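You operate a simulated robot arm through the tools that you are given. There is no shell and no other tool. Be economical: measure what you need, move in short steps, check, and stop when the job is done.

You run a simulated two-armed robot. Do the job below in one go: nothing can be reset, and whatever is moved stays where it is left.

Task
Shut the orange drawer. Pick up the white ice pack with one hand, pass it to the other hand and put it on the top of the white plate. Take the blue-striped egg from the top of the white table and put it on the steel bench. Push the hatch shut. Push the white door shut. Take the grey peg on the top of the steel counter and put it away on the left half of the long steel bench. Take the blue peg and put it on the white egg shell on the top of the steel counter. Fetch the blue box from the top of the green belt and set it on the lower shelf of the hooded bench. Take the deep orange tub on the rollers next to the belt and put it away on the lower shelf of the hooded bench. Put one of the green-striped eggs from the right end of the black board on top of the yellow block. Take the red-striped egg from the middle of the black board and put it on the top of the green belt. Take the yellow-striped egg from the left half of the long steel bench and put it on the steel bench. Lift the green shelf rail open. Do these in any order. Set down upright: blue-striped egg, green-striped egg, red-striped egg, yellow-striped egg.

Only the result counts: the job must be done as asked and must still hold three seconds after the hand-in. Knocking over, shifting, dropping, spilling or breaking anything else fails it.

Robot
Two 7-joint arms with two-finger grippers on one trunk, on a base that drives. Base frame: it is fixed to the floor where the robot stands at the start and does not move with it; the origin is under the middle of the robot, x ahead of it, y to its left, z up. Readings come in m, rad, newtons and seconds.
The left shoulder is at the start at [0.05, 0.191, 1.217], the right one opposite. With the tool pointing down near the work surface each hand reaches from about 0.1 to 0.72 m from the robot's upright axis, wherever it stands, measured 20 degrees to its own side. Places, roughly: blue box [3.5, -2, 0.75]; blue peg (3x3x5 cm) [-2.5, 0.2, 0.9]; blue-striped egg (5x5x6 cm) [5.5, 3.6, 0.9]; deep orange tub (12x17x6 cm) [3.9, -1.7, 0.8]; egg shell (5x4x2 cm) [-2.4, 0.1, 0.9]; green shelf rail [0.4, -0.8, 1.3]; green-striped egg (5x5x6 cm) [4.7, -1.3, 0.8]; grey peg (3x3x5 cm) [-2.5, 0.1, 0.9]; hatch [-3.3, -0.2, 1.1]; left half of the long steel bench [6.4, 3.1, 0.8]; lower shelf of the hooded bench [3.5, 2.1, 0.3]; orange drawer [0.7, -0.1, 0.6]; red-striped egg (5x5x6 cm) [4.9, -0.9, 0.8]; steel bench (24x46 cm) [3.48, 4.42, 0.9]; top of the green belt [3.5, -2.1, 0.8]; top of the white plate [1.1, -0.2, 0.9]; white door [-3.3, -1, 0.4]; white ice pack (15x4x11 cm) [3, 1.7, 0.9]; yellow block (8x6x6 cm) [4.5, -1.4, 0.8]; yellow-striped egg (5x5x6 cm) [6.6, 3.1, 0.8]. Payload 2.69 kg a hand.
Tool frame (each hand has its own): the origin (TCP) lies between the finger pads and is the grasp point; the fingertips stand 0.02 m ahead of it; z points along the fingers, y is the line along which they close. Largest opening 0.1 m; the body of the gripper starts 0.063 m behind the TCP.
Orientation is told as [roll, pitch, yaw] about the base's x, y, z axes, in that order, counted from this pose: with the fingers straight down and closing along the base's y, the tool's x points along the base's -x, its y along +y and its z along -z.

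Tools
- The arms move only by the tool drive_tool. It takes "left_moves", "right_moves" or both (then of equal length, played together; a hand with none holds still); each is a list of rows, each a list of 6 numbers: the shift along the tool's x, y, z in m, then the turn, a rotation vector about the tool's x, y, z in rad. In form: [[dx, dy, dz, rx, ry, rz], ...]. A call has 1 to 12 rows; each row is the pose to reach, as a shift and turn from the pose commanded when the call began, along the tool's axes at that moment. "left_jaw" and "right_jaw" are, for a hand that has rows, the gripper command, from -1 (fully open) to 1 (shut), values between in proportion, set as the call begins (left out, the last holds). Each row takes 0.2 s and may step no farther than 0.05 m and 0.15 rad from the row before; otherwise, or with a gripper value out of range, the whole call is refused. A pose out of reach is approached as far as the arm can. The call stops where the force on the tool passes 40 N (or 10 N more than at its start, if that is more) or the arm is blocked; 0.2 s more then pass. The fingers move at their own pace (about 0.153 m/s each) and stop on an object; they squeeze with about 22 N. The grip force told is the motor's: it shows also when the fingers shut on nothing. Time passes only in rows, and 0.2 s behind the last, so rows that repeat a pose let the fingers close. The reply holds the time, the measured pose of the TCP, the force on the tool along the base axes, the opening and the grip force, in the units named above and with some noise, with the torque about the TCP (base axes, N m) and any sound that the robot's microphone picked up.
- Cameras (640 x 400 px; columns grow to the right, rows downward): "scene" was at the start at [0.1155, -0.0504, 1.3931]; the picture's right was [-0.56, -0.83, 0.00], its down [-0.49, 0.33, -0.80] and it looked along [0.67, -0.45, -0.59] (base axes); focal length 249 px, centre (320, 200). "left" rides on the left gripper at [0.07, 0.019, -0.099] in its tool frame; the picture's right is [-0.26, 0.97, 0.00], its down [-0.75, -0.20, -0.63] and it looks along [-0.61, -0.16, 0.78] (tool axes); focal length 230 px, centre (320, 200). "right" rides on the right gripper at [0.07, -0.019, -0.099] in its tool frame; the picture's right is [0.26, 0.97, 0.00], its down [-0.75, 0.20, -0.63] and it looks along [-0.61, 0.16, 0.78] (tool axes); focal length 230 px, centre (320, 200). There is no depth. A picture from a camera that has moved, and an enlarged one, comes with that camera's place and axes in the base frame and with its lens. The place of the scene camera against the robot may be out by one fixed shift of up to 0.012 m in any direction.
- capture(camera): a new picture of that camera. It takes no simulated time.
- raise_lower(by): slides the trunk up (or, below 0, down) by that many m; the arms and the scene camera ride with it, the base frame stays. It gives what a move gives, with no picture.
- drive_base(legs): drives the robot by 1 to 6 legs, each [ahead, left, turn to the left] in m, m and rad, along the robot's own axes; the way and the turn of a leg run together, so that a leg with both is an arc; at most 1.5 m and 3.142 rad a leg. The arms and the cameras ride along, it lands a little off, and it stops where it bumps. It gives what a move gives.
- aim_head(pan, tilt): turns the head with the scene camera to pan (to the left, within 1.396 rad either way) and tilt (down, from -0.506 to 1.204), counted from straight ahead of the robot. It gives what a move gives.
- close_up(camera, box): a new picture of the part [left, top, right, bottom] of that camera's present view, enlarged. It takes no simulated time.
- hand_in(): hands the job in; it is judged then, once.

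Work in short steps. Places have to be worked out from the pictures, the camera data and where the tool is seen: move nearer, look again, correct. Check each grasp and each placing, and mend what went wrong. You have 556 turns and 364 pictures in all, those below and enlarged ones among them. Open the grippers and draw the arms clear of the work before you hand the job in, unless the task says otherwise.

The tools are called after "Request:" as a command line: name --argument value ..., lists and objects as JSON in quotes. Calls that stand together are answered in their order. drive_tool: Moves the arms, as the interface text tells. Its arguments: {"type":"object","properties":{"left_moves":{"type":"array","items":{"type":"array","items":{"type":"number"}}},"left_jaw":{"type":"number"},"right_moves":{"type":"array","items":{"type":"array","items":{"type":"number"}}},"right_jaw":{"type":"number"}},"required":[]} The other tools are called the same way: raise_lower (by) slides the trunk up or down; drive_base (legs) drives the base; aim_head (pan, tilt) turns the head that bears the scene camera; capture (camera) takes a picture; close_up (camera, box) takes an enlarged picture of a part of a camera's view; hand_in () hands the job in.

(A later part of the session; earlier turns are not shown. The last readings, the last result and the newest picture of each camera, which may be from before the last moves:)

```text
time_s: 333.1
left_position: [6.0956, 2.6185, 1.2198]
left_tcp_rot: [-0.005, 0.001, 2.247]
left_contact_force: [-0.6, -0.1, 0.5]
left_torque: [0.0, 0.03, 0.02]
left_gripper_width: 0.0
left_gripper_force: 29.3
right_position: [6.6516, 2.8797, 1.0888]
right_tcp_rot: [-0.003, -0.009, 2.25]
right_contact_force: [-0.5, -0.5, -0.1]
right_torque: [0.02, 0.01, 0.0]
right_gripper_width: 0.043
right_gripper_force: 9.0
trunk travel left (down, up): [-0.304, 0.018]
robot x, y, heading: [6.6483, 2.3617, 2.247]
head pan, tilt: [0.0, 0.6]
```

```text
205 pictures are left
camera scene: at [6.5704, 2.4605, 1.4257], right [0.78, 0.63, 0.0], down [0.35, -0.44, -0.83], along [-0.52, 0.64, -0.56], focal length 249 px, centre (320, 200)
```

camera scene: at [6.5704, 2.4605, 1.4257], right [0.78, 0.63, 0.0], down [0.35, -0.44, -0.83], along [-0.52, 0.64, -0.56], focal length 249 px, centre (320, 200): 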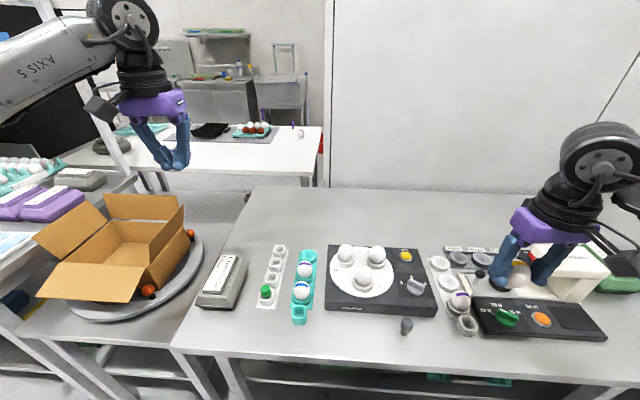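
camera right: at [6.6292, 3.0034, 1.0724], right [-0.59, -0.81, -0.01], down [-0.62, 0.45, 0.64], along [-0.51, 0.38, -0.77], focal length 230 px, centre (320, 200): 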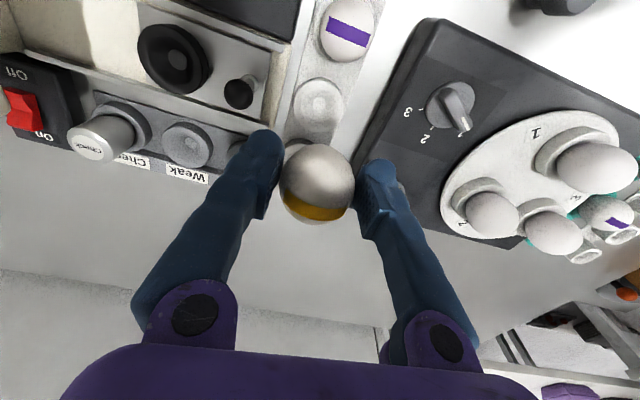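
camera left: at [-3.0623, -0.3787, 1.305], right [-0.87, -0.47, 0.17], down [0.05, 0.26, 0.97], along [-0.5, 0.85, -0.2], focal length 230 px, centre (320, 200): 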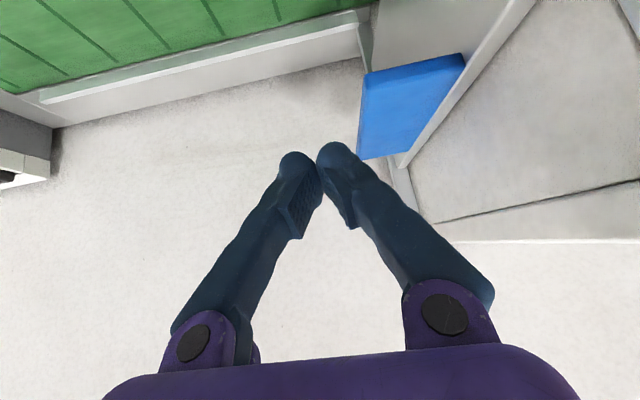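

Grey peg stands well. I back off, turn and drive back along the aisle toward the black board.

Request:
drive_base --legs '[[-0.35, 0, 0], [0, 0, 1.53], [1.5, 0, 0], [1.5, 0, 0]]'

Request:
aim_head --pan 0.9 --tilt 0.4

Request:
capture --camera "scene"

```text
time_s: 353.0
left_position: [4.1771, -0.1914, 1.2208]
left_tcp_rot: [-0.002, 0.0, -2.53]
left_contact_force: [-0.1, 0.4, -1.2]
left_torque: [-0.01, 0.0, 0.0]
left_gripper_width: 0.0001
left_gripper_force: 29.5
right_position: [3.9512, 0.3767, 1.0889]
right_tcp_rot: [-0.002, -0.009, -2.524]
right_contact_force: [-0.5, 0.0, -1.4]
right_torque: [-0.01, -0.03, -0.01]
right_gripper_width: 0.0428
right_gripper_force: 8.5
trunk travel left (down, up): [-0.304, 0.018]
robot x, y, heading: [4.4689, 0.3431, -2.528]
head pan, tilt: [0.0, 0.6]
```

```text
time_s: 354.2
left_position: [4.1769, -0.1925, 1.2205]
left_tcp_rot: [-0.002, -0.001, -2.529]
left_contact_force: [0.2, -0.1, -1.3]
left_torque: [0.0, 0.0, 0.03]
left_gripper_width: 0.0
left_gripper_force: 29.1
right_position: [3.9507, 0.378, 1.0877]
right_tcp_rot: [-0.002, -0.008, -2.527]
right_contact_force: [-0.3, 0.3, -0.5]
right_torque: [0.0, 0.01, 0.01]
right_gripper_width: 0.0429
right_gripper_force: 8.6
trunk travel left (down, up): [-0.304, 0.018]
robot x, y, heading: [4.469, 0.3441, -2.524]
head pan, tilt: [0.901, 0.4]
```

```text
204 pictures are left
camera scene: at [4.4333, 0.2244, 1.4437], right [-1.0, 0.05, 0.0], down [0.02, 0.39, -0.92], along [-0.05, -0.92, -0.39], focal length 249 px, centre (320, 200)
```

scene: 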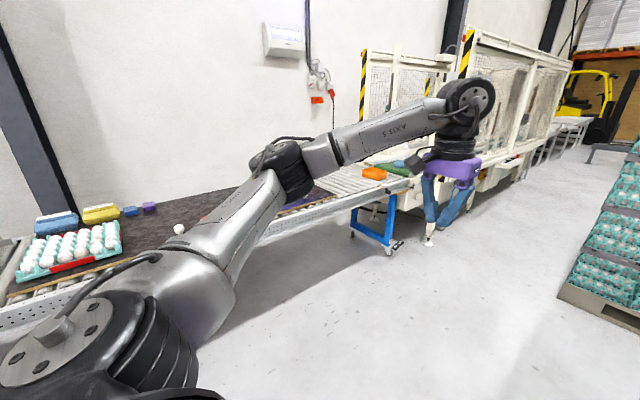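

I drive on 0.55 m, shift toward the rollers and turn left to face the black board.

Request:
drive_base --legs '[[0.55, 0.35, 0], [0, 0, 1.6]]'

Request:
aim_head --pan 0.0 --tilt 0.5

Request:
capture --camera "scene"

```text
time_s: 361.7
left_position: [4.7611, -0.526, 1.2191]
left_tcp_rot: [-0.002, 0.001, -0.922]
left_contact_force: [-0.2, -0.6, 0.6]
left_torque: [0.0, -0.01, -0.02]
left_gripper_width: 0.0
left_gripper_force: 29.7
right_position: [4.1987, -0.771, 1.0893]
right_tcp_rot: [-0.001, -0.01, -0.918]
right_contact_force: [-0.1, -0.5, 0.0]
right_torque: [-0.02, 0.0, 0.03]
right_gripper_width: 0.0427
right_gripper_force: 9.3
trunk travel left (down, up): [-0.304, 0.018]
robot x, y, heading: [4.218, -0.2541, -0.918]
head pan, tilt: [0.901, 0.4]
```

```text
time_s: 362.9
left_position: [4.7605, -0.526, 1.2202]
left_tcp_rot: [-0.003, 0.0, -0.922]
left_contact_force: [0.1, -0.9, -0.5]
left_torque: [0.0, -0.01, 0.0]
left_gripper_width: 0.0
left_gripper_force: 29.3
right_position: [4.2001, -0.7714, 1.0885]
right_tcp_rot: [-0.002, -0.009, -0.921]
right_contact_force: [-0.6, 0.2, -0.7]
right_torque: [0.02, 0.02, -0.03]
right_gripper_width: 0.0429
right_gripper_force: 8.7
trunk travel left (down, up): [-0.304, 0.018]
robot x, y, heading: [4.2163, -0.253, -0.92]
head pan, tilt: [0.0, 0.499]
```

```text
203 pictures are left
camera scene: at [4.2989, -0.3606, 1.4346], right [-0.79, -0.61, 0.0], down [-0.29, 0.38, -0.88], along [0.53, -0.7, -0.48], focal length 249 px, centre (320, 200)
```

scene: 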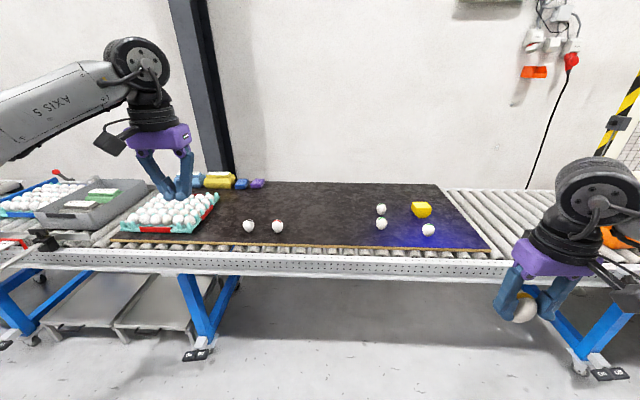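

The black board with the eggs and the yellow block is in full view. Zooming to read the stripes.

Request:
close_up --camera "scene" --box '[360, 190, 450, 245]'

Request:
close_up --camera "scene" --box '[225, 200, 305, 250]'

```text
7.11 times, centred on (405, 218) of scene
camera zoom: at [4.2989, -0.3606, 1.4346], right [-0.79, -0.61, 0.0], down [-0.29, 0.38, -0.88], along [0.53, -0.7, -0.48], focal length 1774 px, centre (-284, 76)
```

zoom: 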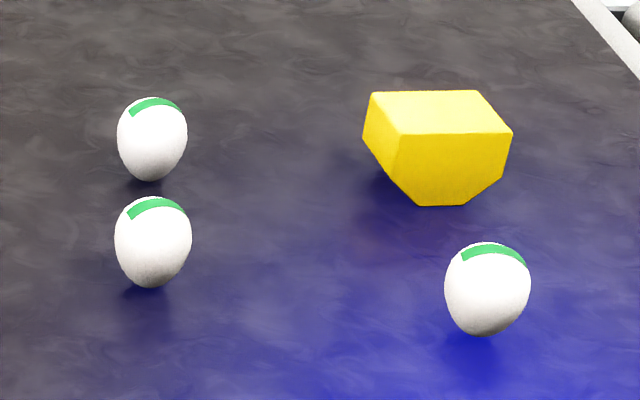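

```text
8.00 times, centred on (265, 225) of scene
camera zoom: at [4.2989, -0.3606, 1.4346], right [-0.79, -0.61, 0.0], down [-0.29, 0.38, -0.88], along [0.53, -0.7, -0.48], focal length 1995 px, centre (760, 0)
```

zoom: 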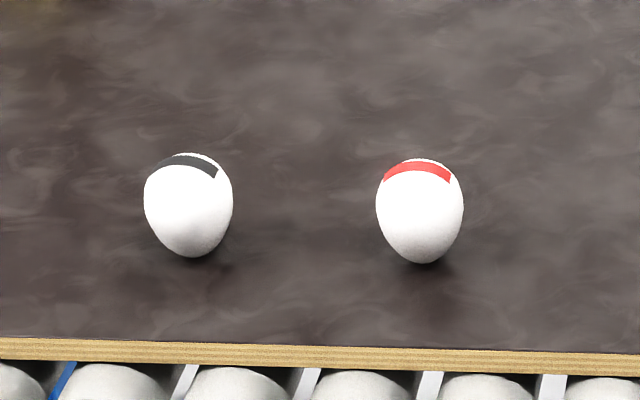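

Red-striped egg is the right one of the pair; three green-striped eggs at the right end. I shift right 0.55 m and ahead 0.42 m to serve the front green egg and the yellow block with the left hand.

Request:
drive_base --legs '[[0, -0.55, 0], [0.42, 0, 0]]'

Request:
aim_head --pan 0.15 --tilt 0.75

Request:
capture --camera "scene"

Request:
capture --camera "left"

```text
time_s: 370.3
left_position: [4.5833, -1.2076, 1.2199]
left_tcp_rot: [-0.003, 0.0, -0.944]
left_contact_force: [-0.2, -0.4, -0.5]
left_torque: [0.04, 0.0, 0.02]
left_gripper_width: 0.0
left_gripper_force: 29.8
right_position: [4.0167, -1.4416, 1.0884]
right_tcp_rot: [-0.002, -0.008, -0.94]
right_contact_force: [0.5, -0.5, -0.4]
right_torque: [-0.01, -0.01, 0.01]
right_gripper_width: 0.0427
right_gripper_force: 9.4
trunk travel left (down, up): [-0.304, 0.018]
robot x, y, heading: [4.0445, -0.9235, -0.941]
head pan, tilt: [0.0, 0.499]
```

```text
time_s: 371.1
left_position: [4.5835, -1.2053, 1.2216]
left_tcp_rot: [-0.002, 0.0, -0.943]
left_contact_force: [-0.1, 0.8, 0.0]
left_torque: [0.01, 0.03, -0.01]
left_gripper_width: 0.0
left_gripper_force: 29.6
right_position: [4.0155, -1.4394, 1.0888]
right_tcp_rot: [-0.003, -0.008, -0.941]
right_contact_force: [-0.4, -0.8, -1.1]
right_torque: [0.01, -0.02, 0.02]
right_gripper_width: 0.0427
right_gripper_force: 9.0
trunk travel left (down, up): [-0.304, 0.018]
robot x, y, heading: [4.0382, -0.9243, -0.938]
head pan, tilt: [0.15, 0.75]
```

```text
200 pictures are left
camera scene: at [4.1297, -1.0162, 1.4127], right [-0.71, -0.7, 0.0], down [-0.48, 0.48, -0.73], along [0.52, -0.52, -0.68], focal length 249 px, centre (320, 200)
```

scene: 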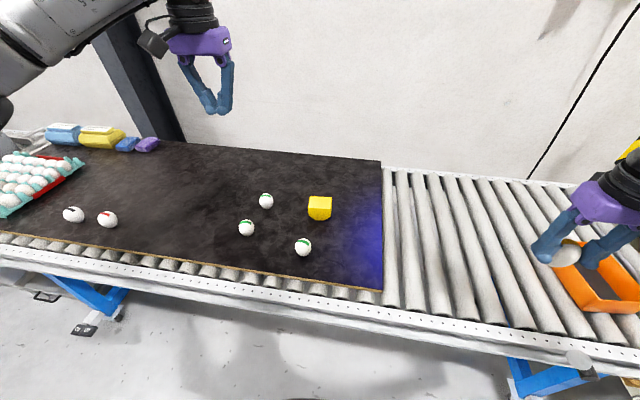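

```text
199 pictures are left
camera left: at [4.5575, -1.1384, 1.3193], right [0.93, 0.36, 0.0], down [0.28, -0.72, 0.63], along [0.22, -0.59, -0.78], focal length 230 px, centre (320, 200)
```

left: 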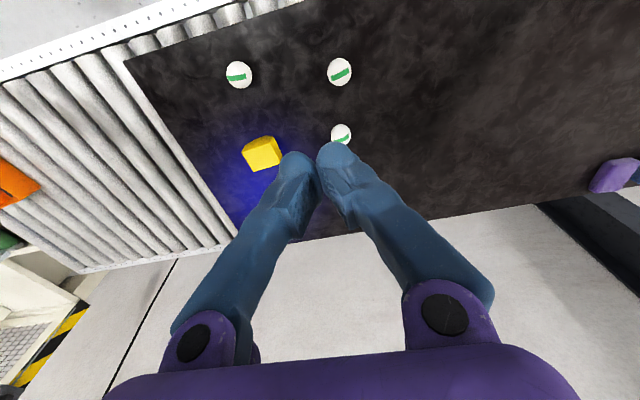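

Front green egg triangulates to [4.45,-1.272,0.858]. I bring the left hand above it, open.

Request:
drive_tool --left_moves '[[0.005, -0.03, 0.03, 0, 0, 0], [0.01, -0.06, 0.065, 0, 0, 0], [0.015, -0.09, 0.1, 0, 0, 0], [0.02, -0.115, 0.14, 0, 0, 0], [0.025, -0.135, 0.18, 0, 0, 0], [0.025, -0.147, 0.22, 0, 0, 0], [0.025, -0.147, 0.26, 0, 0, 0]]' --left_jaw -0.4

Request:
capture --camera "left"

```text
time_s: 372.7
left_position: [4.4509, -1.2744, 0.9577]
left_tcp_rot: [-0.002, -0.002, -0.944]
left_contact_force: [-0.2, -0.1, -1.0]
left_torque: [0.0, 0.0, 0.01]
left_gripper_width: 0.0702
left_gripper_force: 0.1
right_position: [4.0173, -1.4408, 1.0884]
right_tcp_rot: [-0.004, -0.009, -0.94]
right_contact_force: [-0.7, -0.6, -0.7]
right_torque: [0.01, 0.01, 0.01]
right_gripper_width: 0.0428
right_gripper_force: 9.1
trunk travel left (down, up): [-0.304, 0.018]
robot x, y, heading: [4.0477, -0.9234, -0.938]
head pan, tilt: [0.15, 0.75]
```

```text
198 pictures are left
camera left: at [4.4247, -1.2069, 1.0567], right [0.93, 0.36, 0.0], down [0.28, -0.72, 0.63], along [0.23, -0.59, -0.78], focal length 230 px, centre (320, 200)
```

left: 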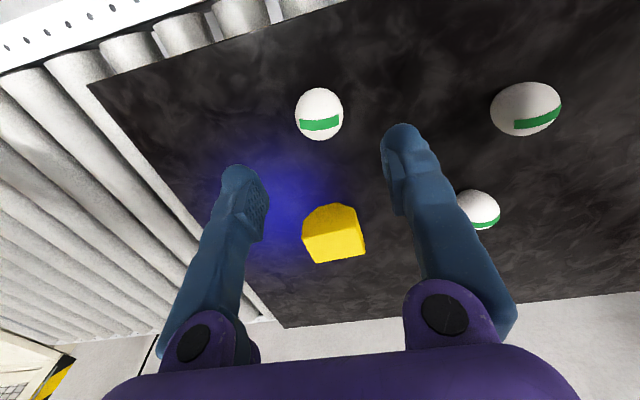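

Egg right below. Descend, close gently, lift.

Request:
drive_tool --left_moves '[[0.004, 0, 0.035, 0, 0, 0], [0.004, 0, 0.07, 0, 0, 0], [0.004, 0, 0.095, 0, 0, 0]]'

Request:
drive_tool --left_moves '[[0, 0, 0, 0, 0, 0], [0, 0, 0, 0, 0, 0], [0, 0, 0, 0, 0, 0]]' --left_jaw 1

Request:
drive_tool --left_moves '[[0, 0, -0.04, 0, 0, 0], [0, 0, -0.09, 0, 0, 0]]'

Request:
capture --camera "left"

```text
time_s: 373.5
left_position: [4.4487, -1.2708, 0.8622]
left_tcp_rot: [-0.002, 0.001, -0.945]
left_contact_force: [-0.4, 0.0, -0.2]
left_torque: [-0.03, 0.01, -0.03]
left_gripper_width: 0.07
left_gripper_force: 0.1
right_position: [4.0168, -1.441, 1.088]
right_tcp_rot: [-0.002, -0.01, -0.942]
right_contact_force: [0.3, -0.4, 0.3]
right_torque: [-0.01, 0.01, 0.02]
right_gripper_width: 0.0428
right_gripper_force: 9.1
trunk travel left (down, up): [-0.304, 0.018]
robot x, y, heading: [4.0461, -0.9253, -0.937]
head pan, tilt: [0.15, 0.75]
```

```text
time_s: 374.3
left_position: [4.4488, -1.2708, 0.8625]
left_tcp_rot: [-0.001, -0.001, -0.944]
left_contact_force: [0.3, 0.6, 0.0]
left_torque: [0.01, -0.01, 0.0]
left_gripper_width: 0.0417
left_gripper_force: 8.9
right_position: [4.0167, -1.4404, 1.0885]
right_tcp_rot: [-0.002, -0.009, -0.94]
right_contact_force: [-0.9, -0.7, -0.8]
right_torque: [0.01, -0.03, -0.03]
right_gripper_width: 0.0424
right_gripper_force: 8.8
trunk travel left (down, up): [-0.304, 0.018]
robot x, y, heading: [4.0444, -0.9273, -0.94]
head pan, tilt: [0.15, 0.75]
```

```text
time_s: 374.9
left_position: [4.4461, -1.2708, 0.9538]
left_tcp_rot: [0.0, -0.001, -0.944]
left_contact_force: [0.8, 0.0, -0.4]
left_torque: [-0.01, -0.02, 0.01]
left_gripper_width: 0.0415
left_gripper_force: 8.6
right_position: [4.0165, -1.4415, 1.0902]
right_tcp_rot: [-0.001, -0.011, -0.939]
right_contact_force: [-0.1, 0.3, -0.1]
right_torque: [-0.03, 0.03, 0.01]
right_gripper_width: 0.0428
right_gripper_force: 9.6
trunk travel left (down, up): [-0.304, 0.018]
robot x, y, heading: [4.047, -0.9222, -0.939]
head pan, tilt: [0.15, 0.75]
```

```text
197 pictures are left
camera left: at [4.421, -1.2032, 1.053], right [0.93, 0.36, 0.0], down [0.28, -0.73, 0.63], along [0.22, -0.59, -0.78], focal length 230 px, centre (320, 200)
```

left: 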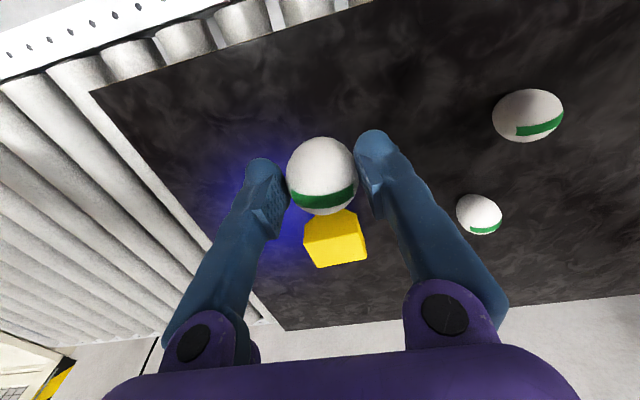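

Green egg held. I zoom on the block to fix its top centre.

Request:
close_up --camera "left" --box '[280, 190, 400, 290]'

Request:
close_up --camera "scene" --box '[280, 170, 360, 230]'

```text
4.00 times, centred on (340, 240) of left
camera zoom: at [4.421, -1.2032, 1.053], right [0.93, 0.36, 0.0], down [0.28, -0.73, 0.63], along [0.22, -0.59, -0.78], focal length 920 px, centre (240, 40)
```

zoom: 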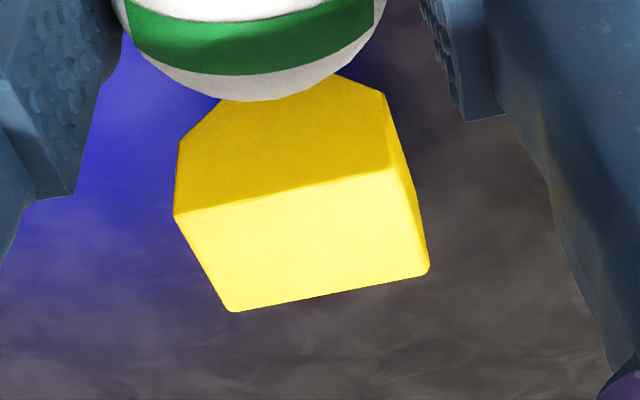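

```text
6.67 times, centred on (320, 200) of scene
camera zoom: at [4.1295, -1.0162, 1.4126], right [-0.71, -0.7, 0.0], down [-0.48, 0.48, -0.73], along [0.52, -0.52, -0.68], focal length 1663 px, centre (320, 200)
```

zoom: 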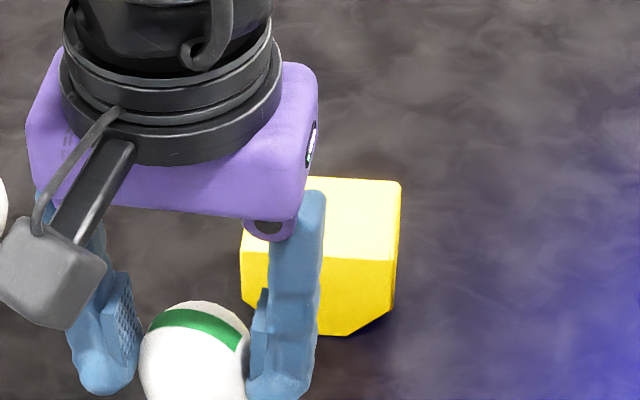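

Block top centre ≈[4.516,-1.400], z≈0.88. I lift the egg, creep the base 4 cm ahead for reach, and move over the block.

Request:
drive_tool --left_moves '[[0, 0, -0.05, 0, 0, 0]]'

Request:
drive_base --legs '[[0.05, 0, 0]]'

```text
time_s: 375.3
left_position: [4.4478, -1.2693, 1.0036]
left_tcp_rot: [0.0, 0.001, -0.945]
left_contact_force: [-0.2, 0.3, -0.8]
left_torque: [-0.02, -0.01, 0.0]
left_gripper_width: 0.0412
left_gripper_force: 9.1
right_position: [4.017, -1.4405, 1.0887]
right_tcp_rot: [-0.003, -0.01, -0.941]
right_contact_force: [-1.3, 0.0, 0.7]
right_torque: [0.02, 0.01, 0.02]
right_gripper_width: 0.0426
right_gripper_force: 9.0
trunk travel left (down, up): [-0.304, 0.018]
robot x, y, heading: [4.0426, -0.9213, -0.938]
head pan, tilt: [0.15, 0.75]
```

```text
time_s: 376.2
left_position: [4.479, -1.3109, 1.0022]
left_tcp_rot: [0.0, 0.001, -0.944]
left_contact_force: [0.4, -0.6, -1.0]
left_torque: [0.02, 0.0, -0.01]
left_gripper_width: 0.0414
left_gripper_force: 8.7
right_position: [4.0472, -1.48, 1.0877]
right_tcp_rot: [-0.001, -0.008, -0.94]
right_contact_force: [0.0, -0.3, 0.2]
right_torque: [0.03, 0.03, -0.02]
right_gripper_width: 0.0426
right_gripper_force: 9.3
trunk travel left (down, up): [-0.304, 0.018]
robot x, y, heading: [4.0744, -0.9635, -0.938]
head pan, tilt: [0.15, 0.75]
```

Now over the block centre and down to 2 cm above it.

Request:
drive_tool --left_moves '[[-0.032, -0.008, 0, 0, 0, 0], [-0.064, -0.016, 0, 0, 0, 0], [-0.0938, -0.0222, 0, 0, 0, 0], [-0.0938, -0.0222, 0.035, 0, 0, 0], [-0.0938, -0.0222, 0.062, 0, 0, 0]]'

Request:
capture --camera "left"

Request:
close_up --camera "scene" --box '[270, 170, 370, 250]'

```text
time_s: 377.4
left_position: [4.515, -1.3986, 0.9414]
left_tcp_rot: [-0.003, 0.001, -0.945]
left_contact_force: [0.1, -0.4, -0.4]
left_torque: [0.01, 0.0, -0.01]
left_gripper_width: 0.0414
left_gripper_force: 9.0
right_position: [4.0467, -1.4803, 1.0888]
right_tcp_rot: [-0.001, -0.009, -0.938]
right_contact_force: [0.9, -0.3, -0.6]
right_torque: [0.04, -0.02, 0.0]
right_gripper_width: 0.0428
right_gripper_force: 8.8
trunk travel left (down, up): [-0.304, 0.018]
robot x, y, heading: [4.0755, -0.9626, -0.941]
head pan, tilt: [0.15, 0.75]
```

```text
194 pictures are left
camera left: at [4.4892, -1.3311, 1.0408], right [0.93, 0.36, 0.0], down [0.28, -0.73, 0.63], along [0.22, -0.59, -0.78], focal length 230 px, centre (320, 200)
```

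left: 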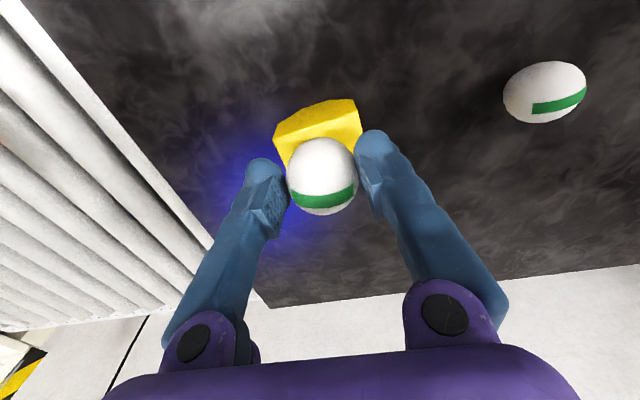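

```text
5.00 times, centred on (320, 210) of scene
camera zoom: at [4.1589, -1.0568, 1.4127], right [-0.71, -0.7, 0.0], down [-0.48, 0.48, -0.73], along [0.51, -0.52, -0.68], focal length 1247 px, centre (320, 150)
```

zoom: 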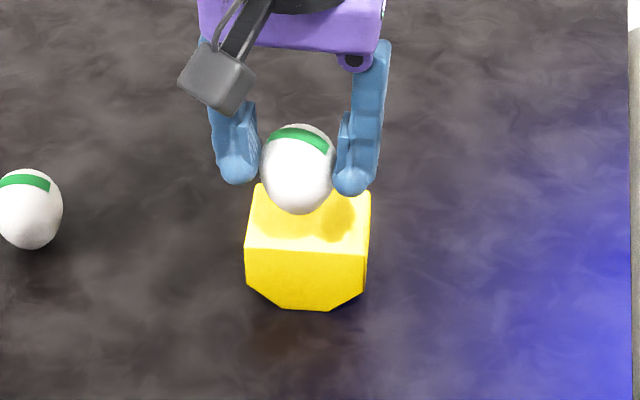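

The scene view hints the block centre is ~1.5 cm further ahead; I zoom the left view to settle it.

Request:
close_up --camera "left" --box '[250, 80, 390, 230]'

```text
2.67 times, centred on (320, 155) of left
camera zoom: at [4.4892, -1.3311, 1.0408], right [0.93, 0.36, 0.0], down [0.28, -0.73, 0.63], along [0.22, -0.59, -0.78], focal length 614 px, centre (320, 320)
```

zoom: 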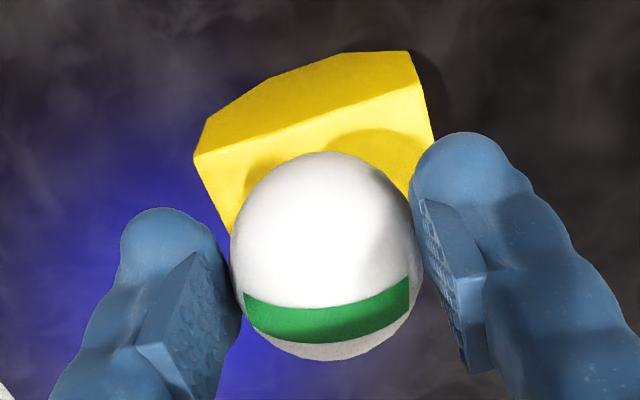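

Two-view triangulation: block top z≈0.868, centre [4.522,-1.411]. I shift 1.4 cm further and lower slowly.

Request:
drive_tool --left_moves '[[-0.0146, -0.002, 0, 0, 0, 0], [-0.0146, -0.002, 0.02, 0, 0, 0], [-0.0146, -0.002, 0.032, 0, 0, 0]]'

Request:
close_up --camera "scene" --box '[270, 170, 370, 250]'

```text
time_s: 378.2
left_position: [4.5202, -1.4116, 0.9084]
left_tcp_rot: [0.0, 0.0, -0.945]
left_contact_force: [-0.7, -0.4, 4.9]
left_torque: [-0.1, -0.06, -0.01]
left_gripper_width: 0.0437
left_gripper_force: 8.4
right_position: [4.0448, -1.4799, 1.0892]
right_tcp_rot: [-0.002, -0.01, -0.941]
right_contact_force: [-0.2, 0.9, -0.6]
right_torque: [0.02, 0.0, -0.02]
right_gripper_width: 0.0427
right_gripper_force: 9.2
trunk travel left (down, up): [-0.304, 0.018]
robot x, y, heading: [4.0735, -0.9617, -0.942]
head pan, tilt: [0.15, 0.75]
```

```text
5.00 times, centred on (320, 210) of scene
camera zoom: at [4.158, -1.0558, 1.413], right [-0.71, -0.7, 0.0], down [-0.48, 0.48, -0.73], along [0.52, -0.52, -0.68], focal length 1247 px, centre (320, 150)
```

zoom: 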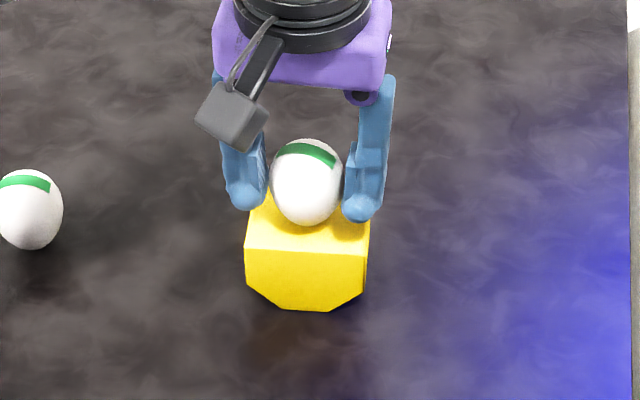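

Egg rests on the block top, centred (5 N). I open gently and check.

Request:
drive_tool --left_moves '[[0, 0, -0.001, 0, 0, 0], [0, 0, -0.001, 0, 0, 0], [0, 0, -0.001, 0, 0, 0], [0, 0, -0.001, 0, 0, 0]]' --left_jaw -0.3

Request:
close_up --camera "scene" --box '[270, 170, 370, 250]'

```text
time_s: 379.2
left_position: [4.522, -1.4112, 0.9113]
left_tcp_rot: [-0.001, 0.001, -0.943]
left_contact_force: [-0.5, -0.2, -0.1]
left_torque: [-0.03, 0.02, -0.04]
left_gripper_width: 0.0651
left_gripper_force: 0.1
right_position: [4.0458, -1.4805, 1.0887]
right_tcp_rot: [-0.003, -0.008, -0.942]
right_contact_force: [-0.4, 0.5, -0.9]
right_torque: [0.02, -0.03, 0.02]
right_gripper_width: 0.0425
right_gripper_force: 8.8
trunk travel left (down, up): [-0.304, 0.018]
robot x, y, heading: [4.0761, -0.9614, -0.942]
head pan, tilt: [0.15, 0.75]
```

```text
5.00 times, centred on (320, 210) of scene
camera zoom: at [4.1591, -1.0564, 1.4126], right [-0.71, -0.7, 0.0], down [-0.48, 0.48, -0.73], along [0.51, -0.52, -0.68], focal length 1247 px, centre (320, 150)
```

zoom: 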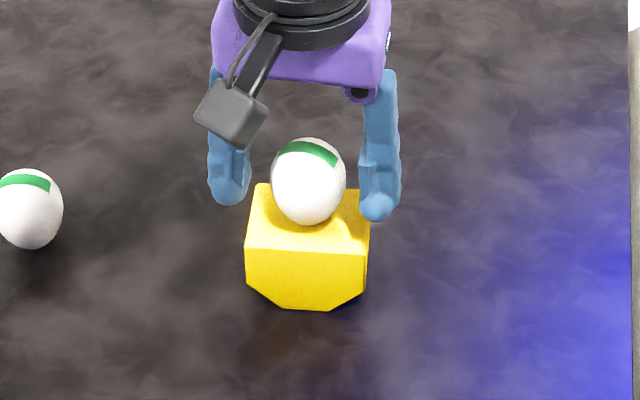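

It stands. I lift the hand away and slide the base left 0.5 m for the red-striped egg.

Request:
drive_tool --left_moves '[[0, 0, -0.04, 0, 0, 0], [0, 0, -0.09, 0, 0, 0], [0.02, 0, -0.13, 0, 0, 0], [0.05, 0, -0.17, 0, 0, 0]]'

Request:
drive_base --legs '[[0, 0.5, 0]]'

Request:
capture --camera "scene"

Request:
capture --camera "left"

```text
time_s: 380.2
left_position: [4.4909, -1.3695, 1.0818]
left_tcp_rot: [0.0, -0.002, -0.945]
left_contact_force: [0.2, 0.3, -0.1]
left_torque: [-0.02, -0.02, 0.03]
left_gripper_width: 0.0649
left_gripper_force: 0.1
right_position: [4.0453, -1.4796, 1.0904]
right_tcp_rot: [-0.003, -0.012, -0.939]
right_contact_force: [-0.1, 0.9, -0.1]
right_torque: [0.03, 0.0, -0.02]
right_gripper_width: 0.0429
right_gripper_force: 8.9
trunk travel left (down, up): [-0.304, 0.018]
robot x, y, heading: [4.0727, -0.9605, -0.941]
head pan, tilt: [0.15, 0.75]
```

```text
time_s: 385.0
left_position: [4.8881, -1.0722, 1.082]
left_tcp_rot: [-0.001, 0.0, -0.927]
left_contact_force: [0.1, 0.3, 0.3]
left_torque: [0.02, 0.01, 0.01]
left_gripper_width: 0.0651
left_gripper_force: 0.1
right_position: [4.4448, -1.1908, 1.0892]
right_tcp_rot: [-0.003, -0.008, -0.923]
right_contact_force: [-0.7, -0.4, -0.5]
right_torque: [0.0, -0.01, -0.03]
right_gripper_width: 0.0426
right_gripper_force: 9.2
trunk travel left (down, up): [-0.304, 0.018]
robot x, y, heading: [4.4616, -0.6738, -0.925]
head pan, tilt: [0.15, 0.75]
```

```text
189 pictures are left
camera scene: at [4.5503, -0.765, 1.4127], right [-0.7, -0.72, 0.0], down [-0.49, 0.48, -0.73], along [0.52, -0.51, -0.68], focal length 249 px, centre (320, 200)
```

scene: 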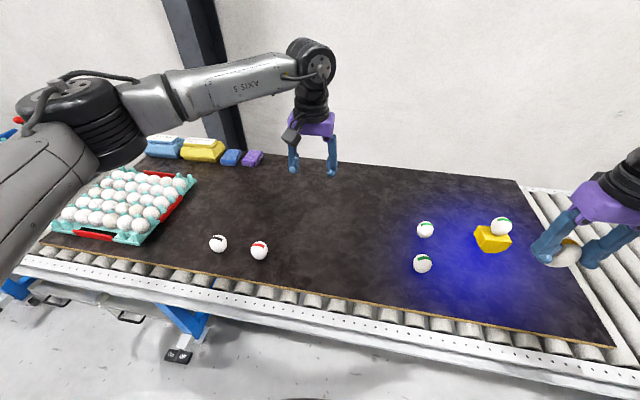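

```text
188 pictures are left
camera left: at [4.8609, -1.0048, 1.1801], right [0.93, 0.37, 0.0], down [0.29, -0.72, 0.63], along [0.23, -0.58, -0.78], focal length 230 px, centre (320, 200)
```

left: 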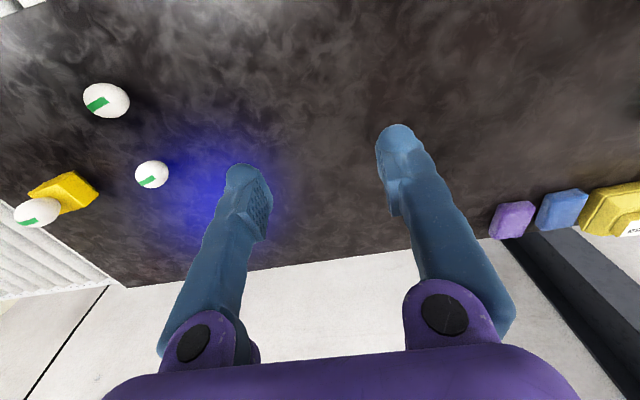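

Red egg ≈[4.956,-0.929]. Moving the left hand above it.

Request:
drive_tool --left_moves '[[0.018, 0.035, 0, 0, 0, 0], [0.037, 0.07, 0.01, 0, 0, 0], [0.055, 0.105, 0.04, 0, 0, 0], [0.074, 0.135, 0.07, 0, 0, 0], [0.074, 0.141, 0.115, 0, 0, 0]]'

Request:
capture --camera "left"

```text
time_s: 386.2
left_position: [4.9549, -0.9296, 0.9617]
left_tcp_rot: [-0.002, -0.001, -0.927]
left_contact_force: [0.4, 0.5, 0.5]
left_torque: [-0.01, 0.03, 0.01]
left_gripper_width: 0.065
left_gripper_force: 0.1
right_position: [4.4439, -1.1919, 1.0885]
right_tcp_rot: [-0.002, -0.009, -0.924]
right_contact_force: [0.1, 0.4, -0.5]
right_torque: [-0.02, 0.05, 0.04]
right_gripper_width: 0.0426
right_gripper_force: 8.7
trunk travel left (down, up): [-0.304, 0.018]
robot x, y, heading: [4.4637, -0.6755, -0.924]
head pan, tilt: [0.15, 0.75]
```

```text
187 pictures are left
camera left: at [4.9274, -0.8619, 1.0611], right [0.93, 0.37, 0.0], down [0.29, -0.72, 0.63], along [0.23, -0.58, -0.78], focal length 230 px, centre (320, 200)
```

left: 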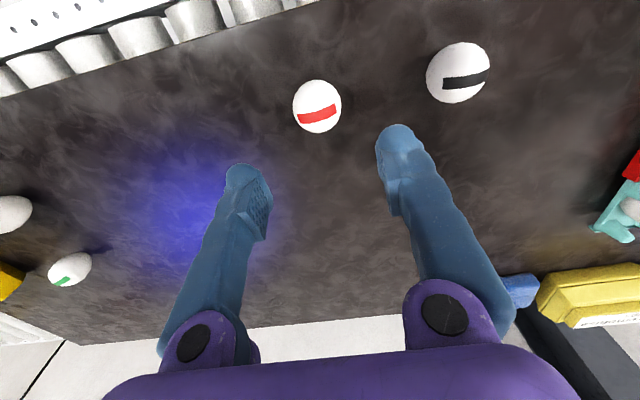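

Red-striped egg below, 1.2 cm nearer. Descend, grip and lift.

Request:
drive_tool --left_moves '[[0.0125, 0, 0.03, 0, 0, 0], [0.0125, 0, 0.07, 0, 0, 0], [0.0125, 0, 0.1, 0, 0, 0]]'

Request:
drive_tool --left_moves '[[0, 0, 0, 0, 0, 0], [0, 0, 0, 0, 0, 0], [0, 0, 0, 0, 0, 0]]' --left_jaw 1

Request:
drive_tool --left_moves '[[0, 0, -0.04, 0, 0, 0], [0, 0, -0.09, 0, 0, 0], [0, 0, -0.14, 0, 0, 0], [0.04, 0, -0.17, 0, 0, 0]]'

Request:
capture --camera "left"

```text
time_s: 387.0
left_position: [4.9478, -0.9183, 0.863]
left_tcp_rot: [-0.002, 0.001, -0.927]
left_contact_force: [0.1, -0.6, -0.9]
left_torque: [-0.02, -0.02, 0.02]
left_gripper_width: 0.065
left_gripper_force: 0.1
right_position: [4.4455, -1.1902, 1.0895]
right_tcp_rot: [-0.003, -0.01, -0.925]
right_contact_force: [-0.3, -0.5, 0.7]
right_torque: [-0.02, 0.0, 0.0]
right_gripper_width: 0.0427
right_gripper_force: 8.8
trunk travel left (down, up): [-0.304, 0.018]
robot x, y, heading: [4.4642, -0.6732, -0.922]
head pan, tilt: [0.15, 0.75]
```

```text
time_s: 387.8
left_position: [4.9482, -0.9193, 0.8631]
left_tcp_rot: [-0.002, 0.0, -0.927]
left_contact_force: [-1.0, -0.7, 0.0]
left_torque: [0.0, 0.0, 0.02]
left_gripper_width: 0.0411
left_gripper_force: 8.7
right_position: [4.4445, -1.1916, 1.0888]
right_tcp_rot: [-0.001, -0.009, -0.925]
right_contact_force: [0.3, 0.2, -0.5]
right_torque: [0.01, -0.02, 0.01]
right_gripper_width: 0.0425
right_gripper_force: 8.9
trunk travel left (down, up): [-0.304, 0.018]
robot x, y, heading: [4.4627, -0.6768, -0.922]
head pan, tilt: [0.15, 0.75]
```

```text
time_s: 388.8
left_position: [4.9252, -0.8854, 1.0392]
left_tcp_rot: [0.001, -0.003, -0.927]
left_contact_force: [1.1, 0.4, 0.5]
left_torque: [-0.04, 0.04, -0.01]
left_gripper_width: 0.0411
left_gripper_force: 9.1
right_position: [4.4438, -1.1901, 1.0904]
right_tcp_rot: [-0.003, -0.011, -0.923]
right_contact_force: [0.6, 0.8, -1.3]
right_torque: [-0.03, -0.02, 0.01]
right_gripper_width: 0.0427
right_gripper_force: 8.7
trunk travel left (down, up): [-0.304, 0.018]
robot x, y, heading: [4.4636, -0.6735, -0.92]
head pan, tilt: [0.15, 0.75]
```

```text
186 pictures are left
camera left: at [4.896, -0.8181, 1.1372], right [0.93, 0.37, 0.0], down [0.29, -0.72, 0.63], along [0.24, -0.58, -0.78], focal length 230 px, centre (320, 200)
```

left: 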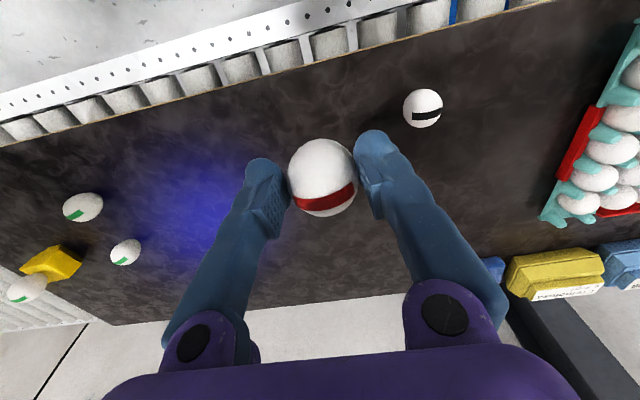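

Red egg held. I back off 0.25 m and slide right 1.2 m toward the green belt, then look.

Request:
drive_base --legs '[[-0.25, 0, 0], [0, -1.2, 0]]'

Request:
aim_head --pan -0.2 --tilt 0.55

Request:
capture --camera "scene"

```text
time_s: 400.8
left_position: [3.8216, -1.405, 1.0377]
left_tcp_rot: [-0.003, -0.001, -0.94]
left_contact_force: [-0.6, 0.1, -1.1]
left_torque: [0.02, 0.0, 0.0]
left_gripper_width: 0.0408
left_gripper_force: 9.3
right_position: [3.3383, -1.7017, 1.0883]
right_tcp_rot: [-0.002, -0.01, -0.938]
right_contact_force: [0.2, 0.0, -0.7]
right_torque: [0.01, 0.0, 0.0]
right_gripper_width: 0.0428
right_gripper_force: 9.2
trunk travel left (down, up): [-0.304, 0.018]
robot x, y, heading: [3.3645, -1.184, -0.94]
head pan, tilt: [0.15, 0.75]
```

```text
time_s: 401.6
left_position: [3.8222, -1.405, 1.0373]
left_tcp_rot: [0.0, -0.001, -0.94]
left_contact_force: [1.1, 0.8, -0.6]
left_torque: [0.04, -0.01, -0.01]
left_gripper_width: 0.041
left_gripper_force: 9.1
right_position: [3.3388, -1.7028, 1.0879]
right_tcp_rot: [-0.002, -0.008, -0.936]
right_contact_force: [0.4, -0.2, -0.5]
right_torque: [0.0, -0.01, -0.01]
right_gripper_width: 0.0428
right_gripper_force: 9.5
trunk travel left (down, up): [-0.304, 0.018]
robot x, y, heading: [3.364, -1.1842, -0.934]
head pan, tilt: [-0.201, 0.55]
```

```text
185 pictures are left
camera scene: at [3.4296, -1.3004, 1.43], right [-0.91, -0.42, 0.0], down [-0.22, 0.47, -0.85], along [0.36, -0.77, -0.52], focal length 249 px, centre (320, 200)
```

scene: 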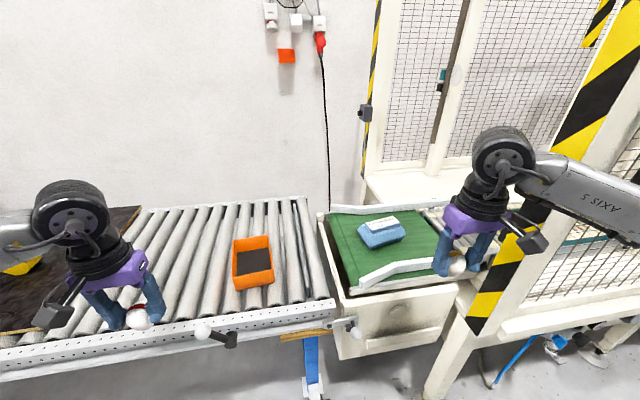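

Belt, blue box and tub are in view. Zooming on the belt.

Request:
close_up --camera "scene" --box '[310, 190, 490, 310]'

```text
3.33 times, centred on (400, 250) of scene
camera zoom: at [3.4296, -1.3004, 1.43], right [-0.91, -0.42, 0.0], down [-0.22, 0.47, -0.85], along [0.36, -0.77, -0.52], focal length 831 px, centre (53, 33)
```

zoom: 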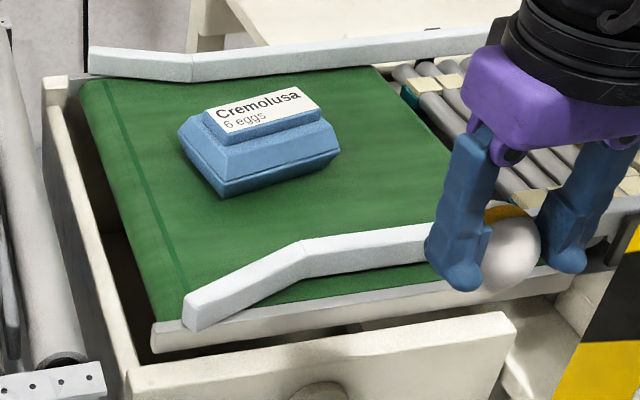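

I tuck the right hand (yellow egg) back and up, then move right 0.35 m and ahead 0.2 m so the left hand can serve the belt.

Request:
drive_tool --right_moves '[[0.04, 0, -0.02, 0, 0, 0], [0.08, 0, -0.045, 0, 0, 0], [0.12, 0, -0.07, 0, 0, 0], [0.16, 0, -0.095, 0, 0, 0], [0.18, 0, -0.12, 0, 0, 0]]'

Request:
drive_base --legs '[[0, -0.35, 0], [0.18, 0, 0]]'

Request:
aim_head --pan 0.0 --tilt 0.7

Request:
capture --camera "scene"

Request:
capture --camera "left"

```text
time_s: 402.9
left_position: [3.8213, -1.4043, 1.038]
left_tcp_rot: [0.0, 0.0, -0.941]
left_contact_force: [-1.3, 0.6, -0.9]
left_torque: [0.0, 0.0, -0.01]
left_gripper_width: 0.0408
left_gripper_force: 9.5
right_position: [3.2327, -1.5557, 1.2021]
right_tcp_rot: [-0.005, -0.008, -0.936]
right_contact_force: [-0.4, -0.1, -0.9]
right_torque: [0.0, 0.03, 0.0]
right_gripper_width: 0.0425
right_gripper_force: 8.9
trunk travel left (down, up): [-0.304, 0.018]
robot x, y, heading: [3.3641, -1.184, -0.935]
head pan, tilt: [-0.201, 0.55]
```

```text
time_s: 407.5
left_position: [3.6287, -1.7368, 1.037]
left_tcp_rot: [0.001, 0.0, -0.939]
left_contact_force: [-0.2, -0.3, 0.1]
left_torque: [0.03, 0.02, -0.03]
left_gripper_width: 0.0407
left_gripper_force: 9.6
right_position: [3.0355, -1.8864, 1.2022]
right_tcp_rot: [-0.01, 0.002, -0.914]
right_contact_force: [0.2, -1.0, -0.7]
right_torque: [0.04, 0.0, 0.05]
right_gripper_width: 0.0428
right_gripper_force: 8.6
trunk travel left (down, up): [-0.304, 0.018]
robot x, y, heading: [3.1723, -1.5166, -0.932]
head pan, tilt: [-0.201, 0.55]
stopped in leg 2: the force on the tool passed its limit at 110 N (the readings are from after the stop); the commanded pose is now the measured one
```

```text
time_s: 408.3
left_position: [3.629, -1.7375, 1.037]
left_tcp_rot: [0.0, 0.003, -0.938]
left_contact_force: [-0.4, -0.3, 0.5]
left_torque: [0.02, 0.02, 0.02]
left_gripper_width: 0.0407
left_gripper_force: 8.9
right_position: [3.0358, -1.8866, 1.2028]
right_tcp_rot: [-0.011, 0.001, -0.912]
right_contact_force: [0.7, -0.4, -0.5]
right_torque: [0.03, 0.01, 0.02]
right_gripper_width: 0.0426
right_gripper_force: 9.1
trunk travel left (down, up): [-0.304, 0.018]
robot x, y, heading: [3.1719, -1.5152, -0.936]
head pan, tilt: [0.0, 0.7]
```

```text
183 pictures are left
camera scene: at [3.248, -1.62, 1.4169], right [-0.81, -0.59, 0.0], down [-0.38, 0.52, -0.77], along [0.45, -0.62, -0.64], focal length 249 px, centre (320, 200)
```

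scene: 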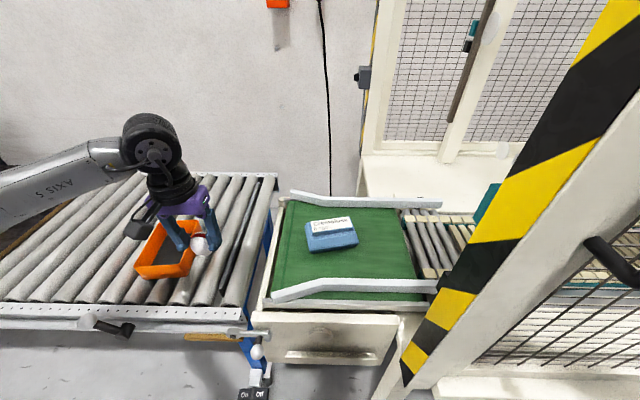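

```text
182 pictures are left
camera left: at [3.602, -1.6692, 1.1359], right [0.93, 0.36, 0.0], down [0.28, -0.72, 0.63], along [0.23, -0.59, -0.78], focal length 230 px, centre (320, 200)
```

left: 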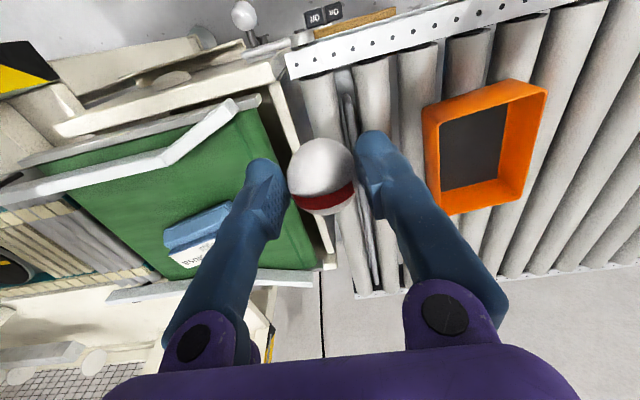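

My right hand touched the slanted striped post (egg still held). I turn right 0.3 rad, which swings that hand away from the post and centres the belt for the left hand.

Request:
drive_base --legs '[[-0.03, 0, 0], [0, 0, -0.3]]'

Request:
capture --camera "scene"

Request:
capture --camera "right"

```text
time_s: 410.1
left_position: [3.5274, -1.8361, 1.037]
left_tcp_rot: [0.0, 0.001, -1.232]
left_contact_force: [0.1, -0.2, -0.8]
left_torque: [-0.03, 0.01, 0.01]
left_gripper_width: 0.0408
left_gripper_force: 8.7
right_position: [2.9168, -1.8075, 1.2022]
right_tcp_rot: [-0.01, 0.002, -1.207]
right_contact_force: [0.6, -0.2, -1.4]
right_torque: [-0.01, 0.0, 0.02]
right_gripper_width: 0.0426
right_gripper_force: 9.1
trunk travel left (down, up): [-0.304, 0.018]
robot x, y, heading: [3.1544, -1.4949, -1.226]
head pan, tilt: [0.0, 0.7]
```

```text
181 pictures are left
camera scene: at [3.198, -1.613, 1.4169], right [-0.94, -0.34, 0.0], down [-0.22, 0.61, -0.77], along [0.26, -0.72, -0.64], focal length 249 px, centre (320, 200)
```

scene: 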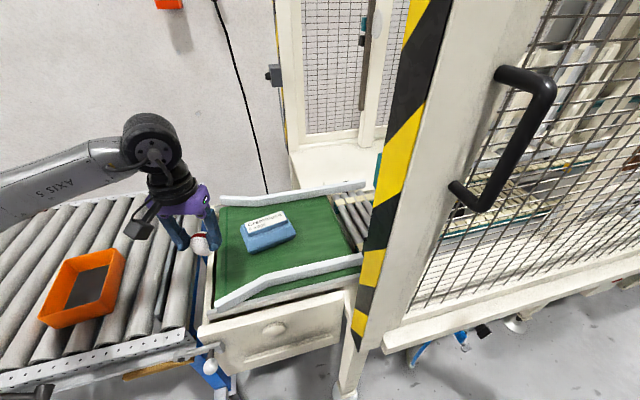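

```text
180 pictures are left
camera right: at [2.8745, -1.7475, 1.3008], right [0.81, 0.59, -0.01], down [0.46, -0.63, 0.63], along [0.36, -0.51, -0.78], focal length 230 px, centre (320, 200)
```

right: 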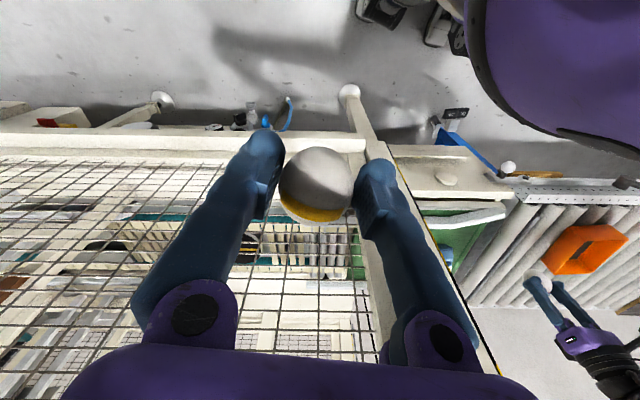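

Yellow egg is fine. I move the red egg over the free right part of the belt (≈[3.383,-2.105]) and check.

Request:
drive_tool --left_moves '[[-0.034, -0.038, 0, 0, 0, 0], [-0.068, -0.076, 0, 0, 0, 0], [-0.102, -0.114, 0, 0, 0, 0], [-0.136, -0.151, 0, 0, 0, 0], [-0.17, -0.189, 0, 0, 0, 0], [-0.2, -0.225, 0.01, 0, 0, 0]]'

Request:
capture --camera "left"

Request:
capture --camera "scene"

```text
refused: row 1 steps farther than a row can; nothing moved
```

```text
179 pictures are left
camera left: at [3.5219, -1.7632, 1.136], right [1.0, 0.08, 0.0], down [0.06, -0.78, 0.63], along [0.05, -0.63, -0.78], focal length 230 px, centre (320, 200)
```

left: 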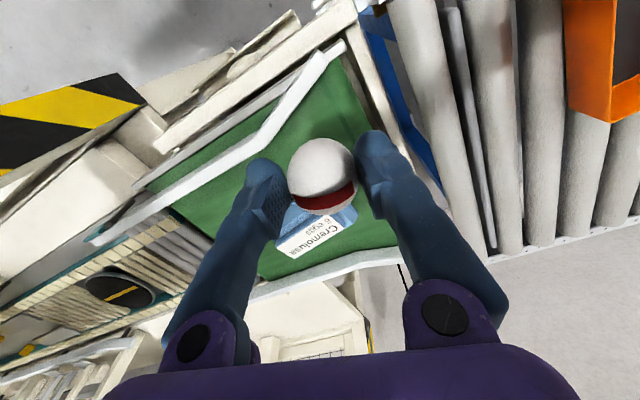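

```text
178 pictures are left
camera scene: at [3.198, -1.613, 1.4169], right [-0.94, -0.34, 0.0], down [-0.22, 0.61, -0.77], along [0.26, -0.72, -0.64], focal length 249 px, centre (320, 200)
```

scene: 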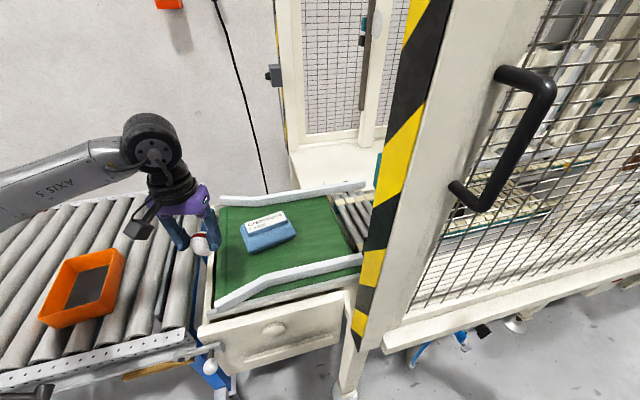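

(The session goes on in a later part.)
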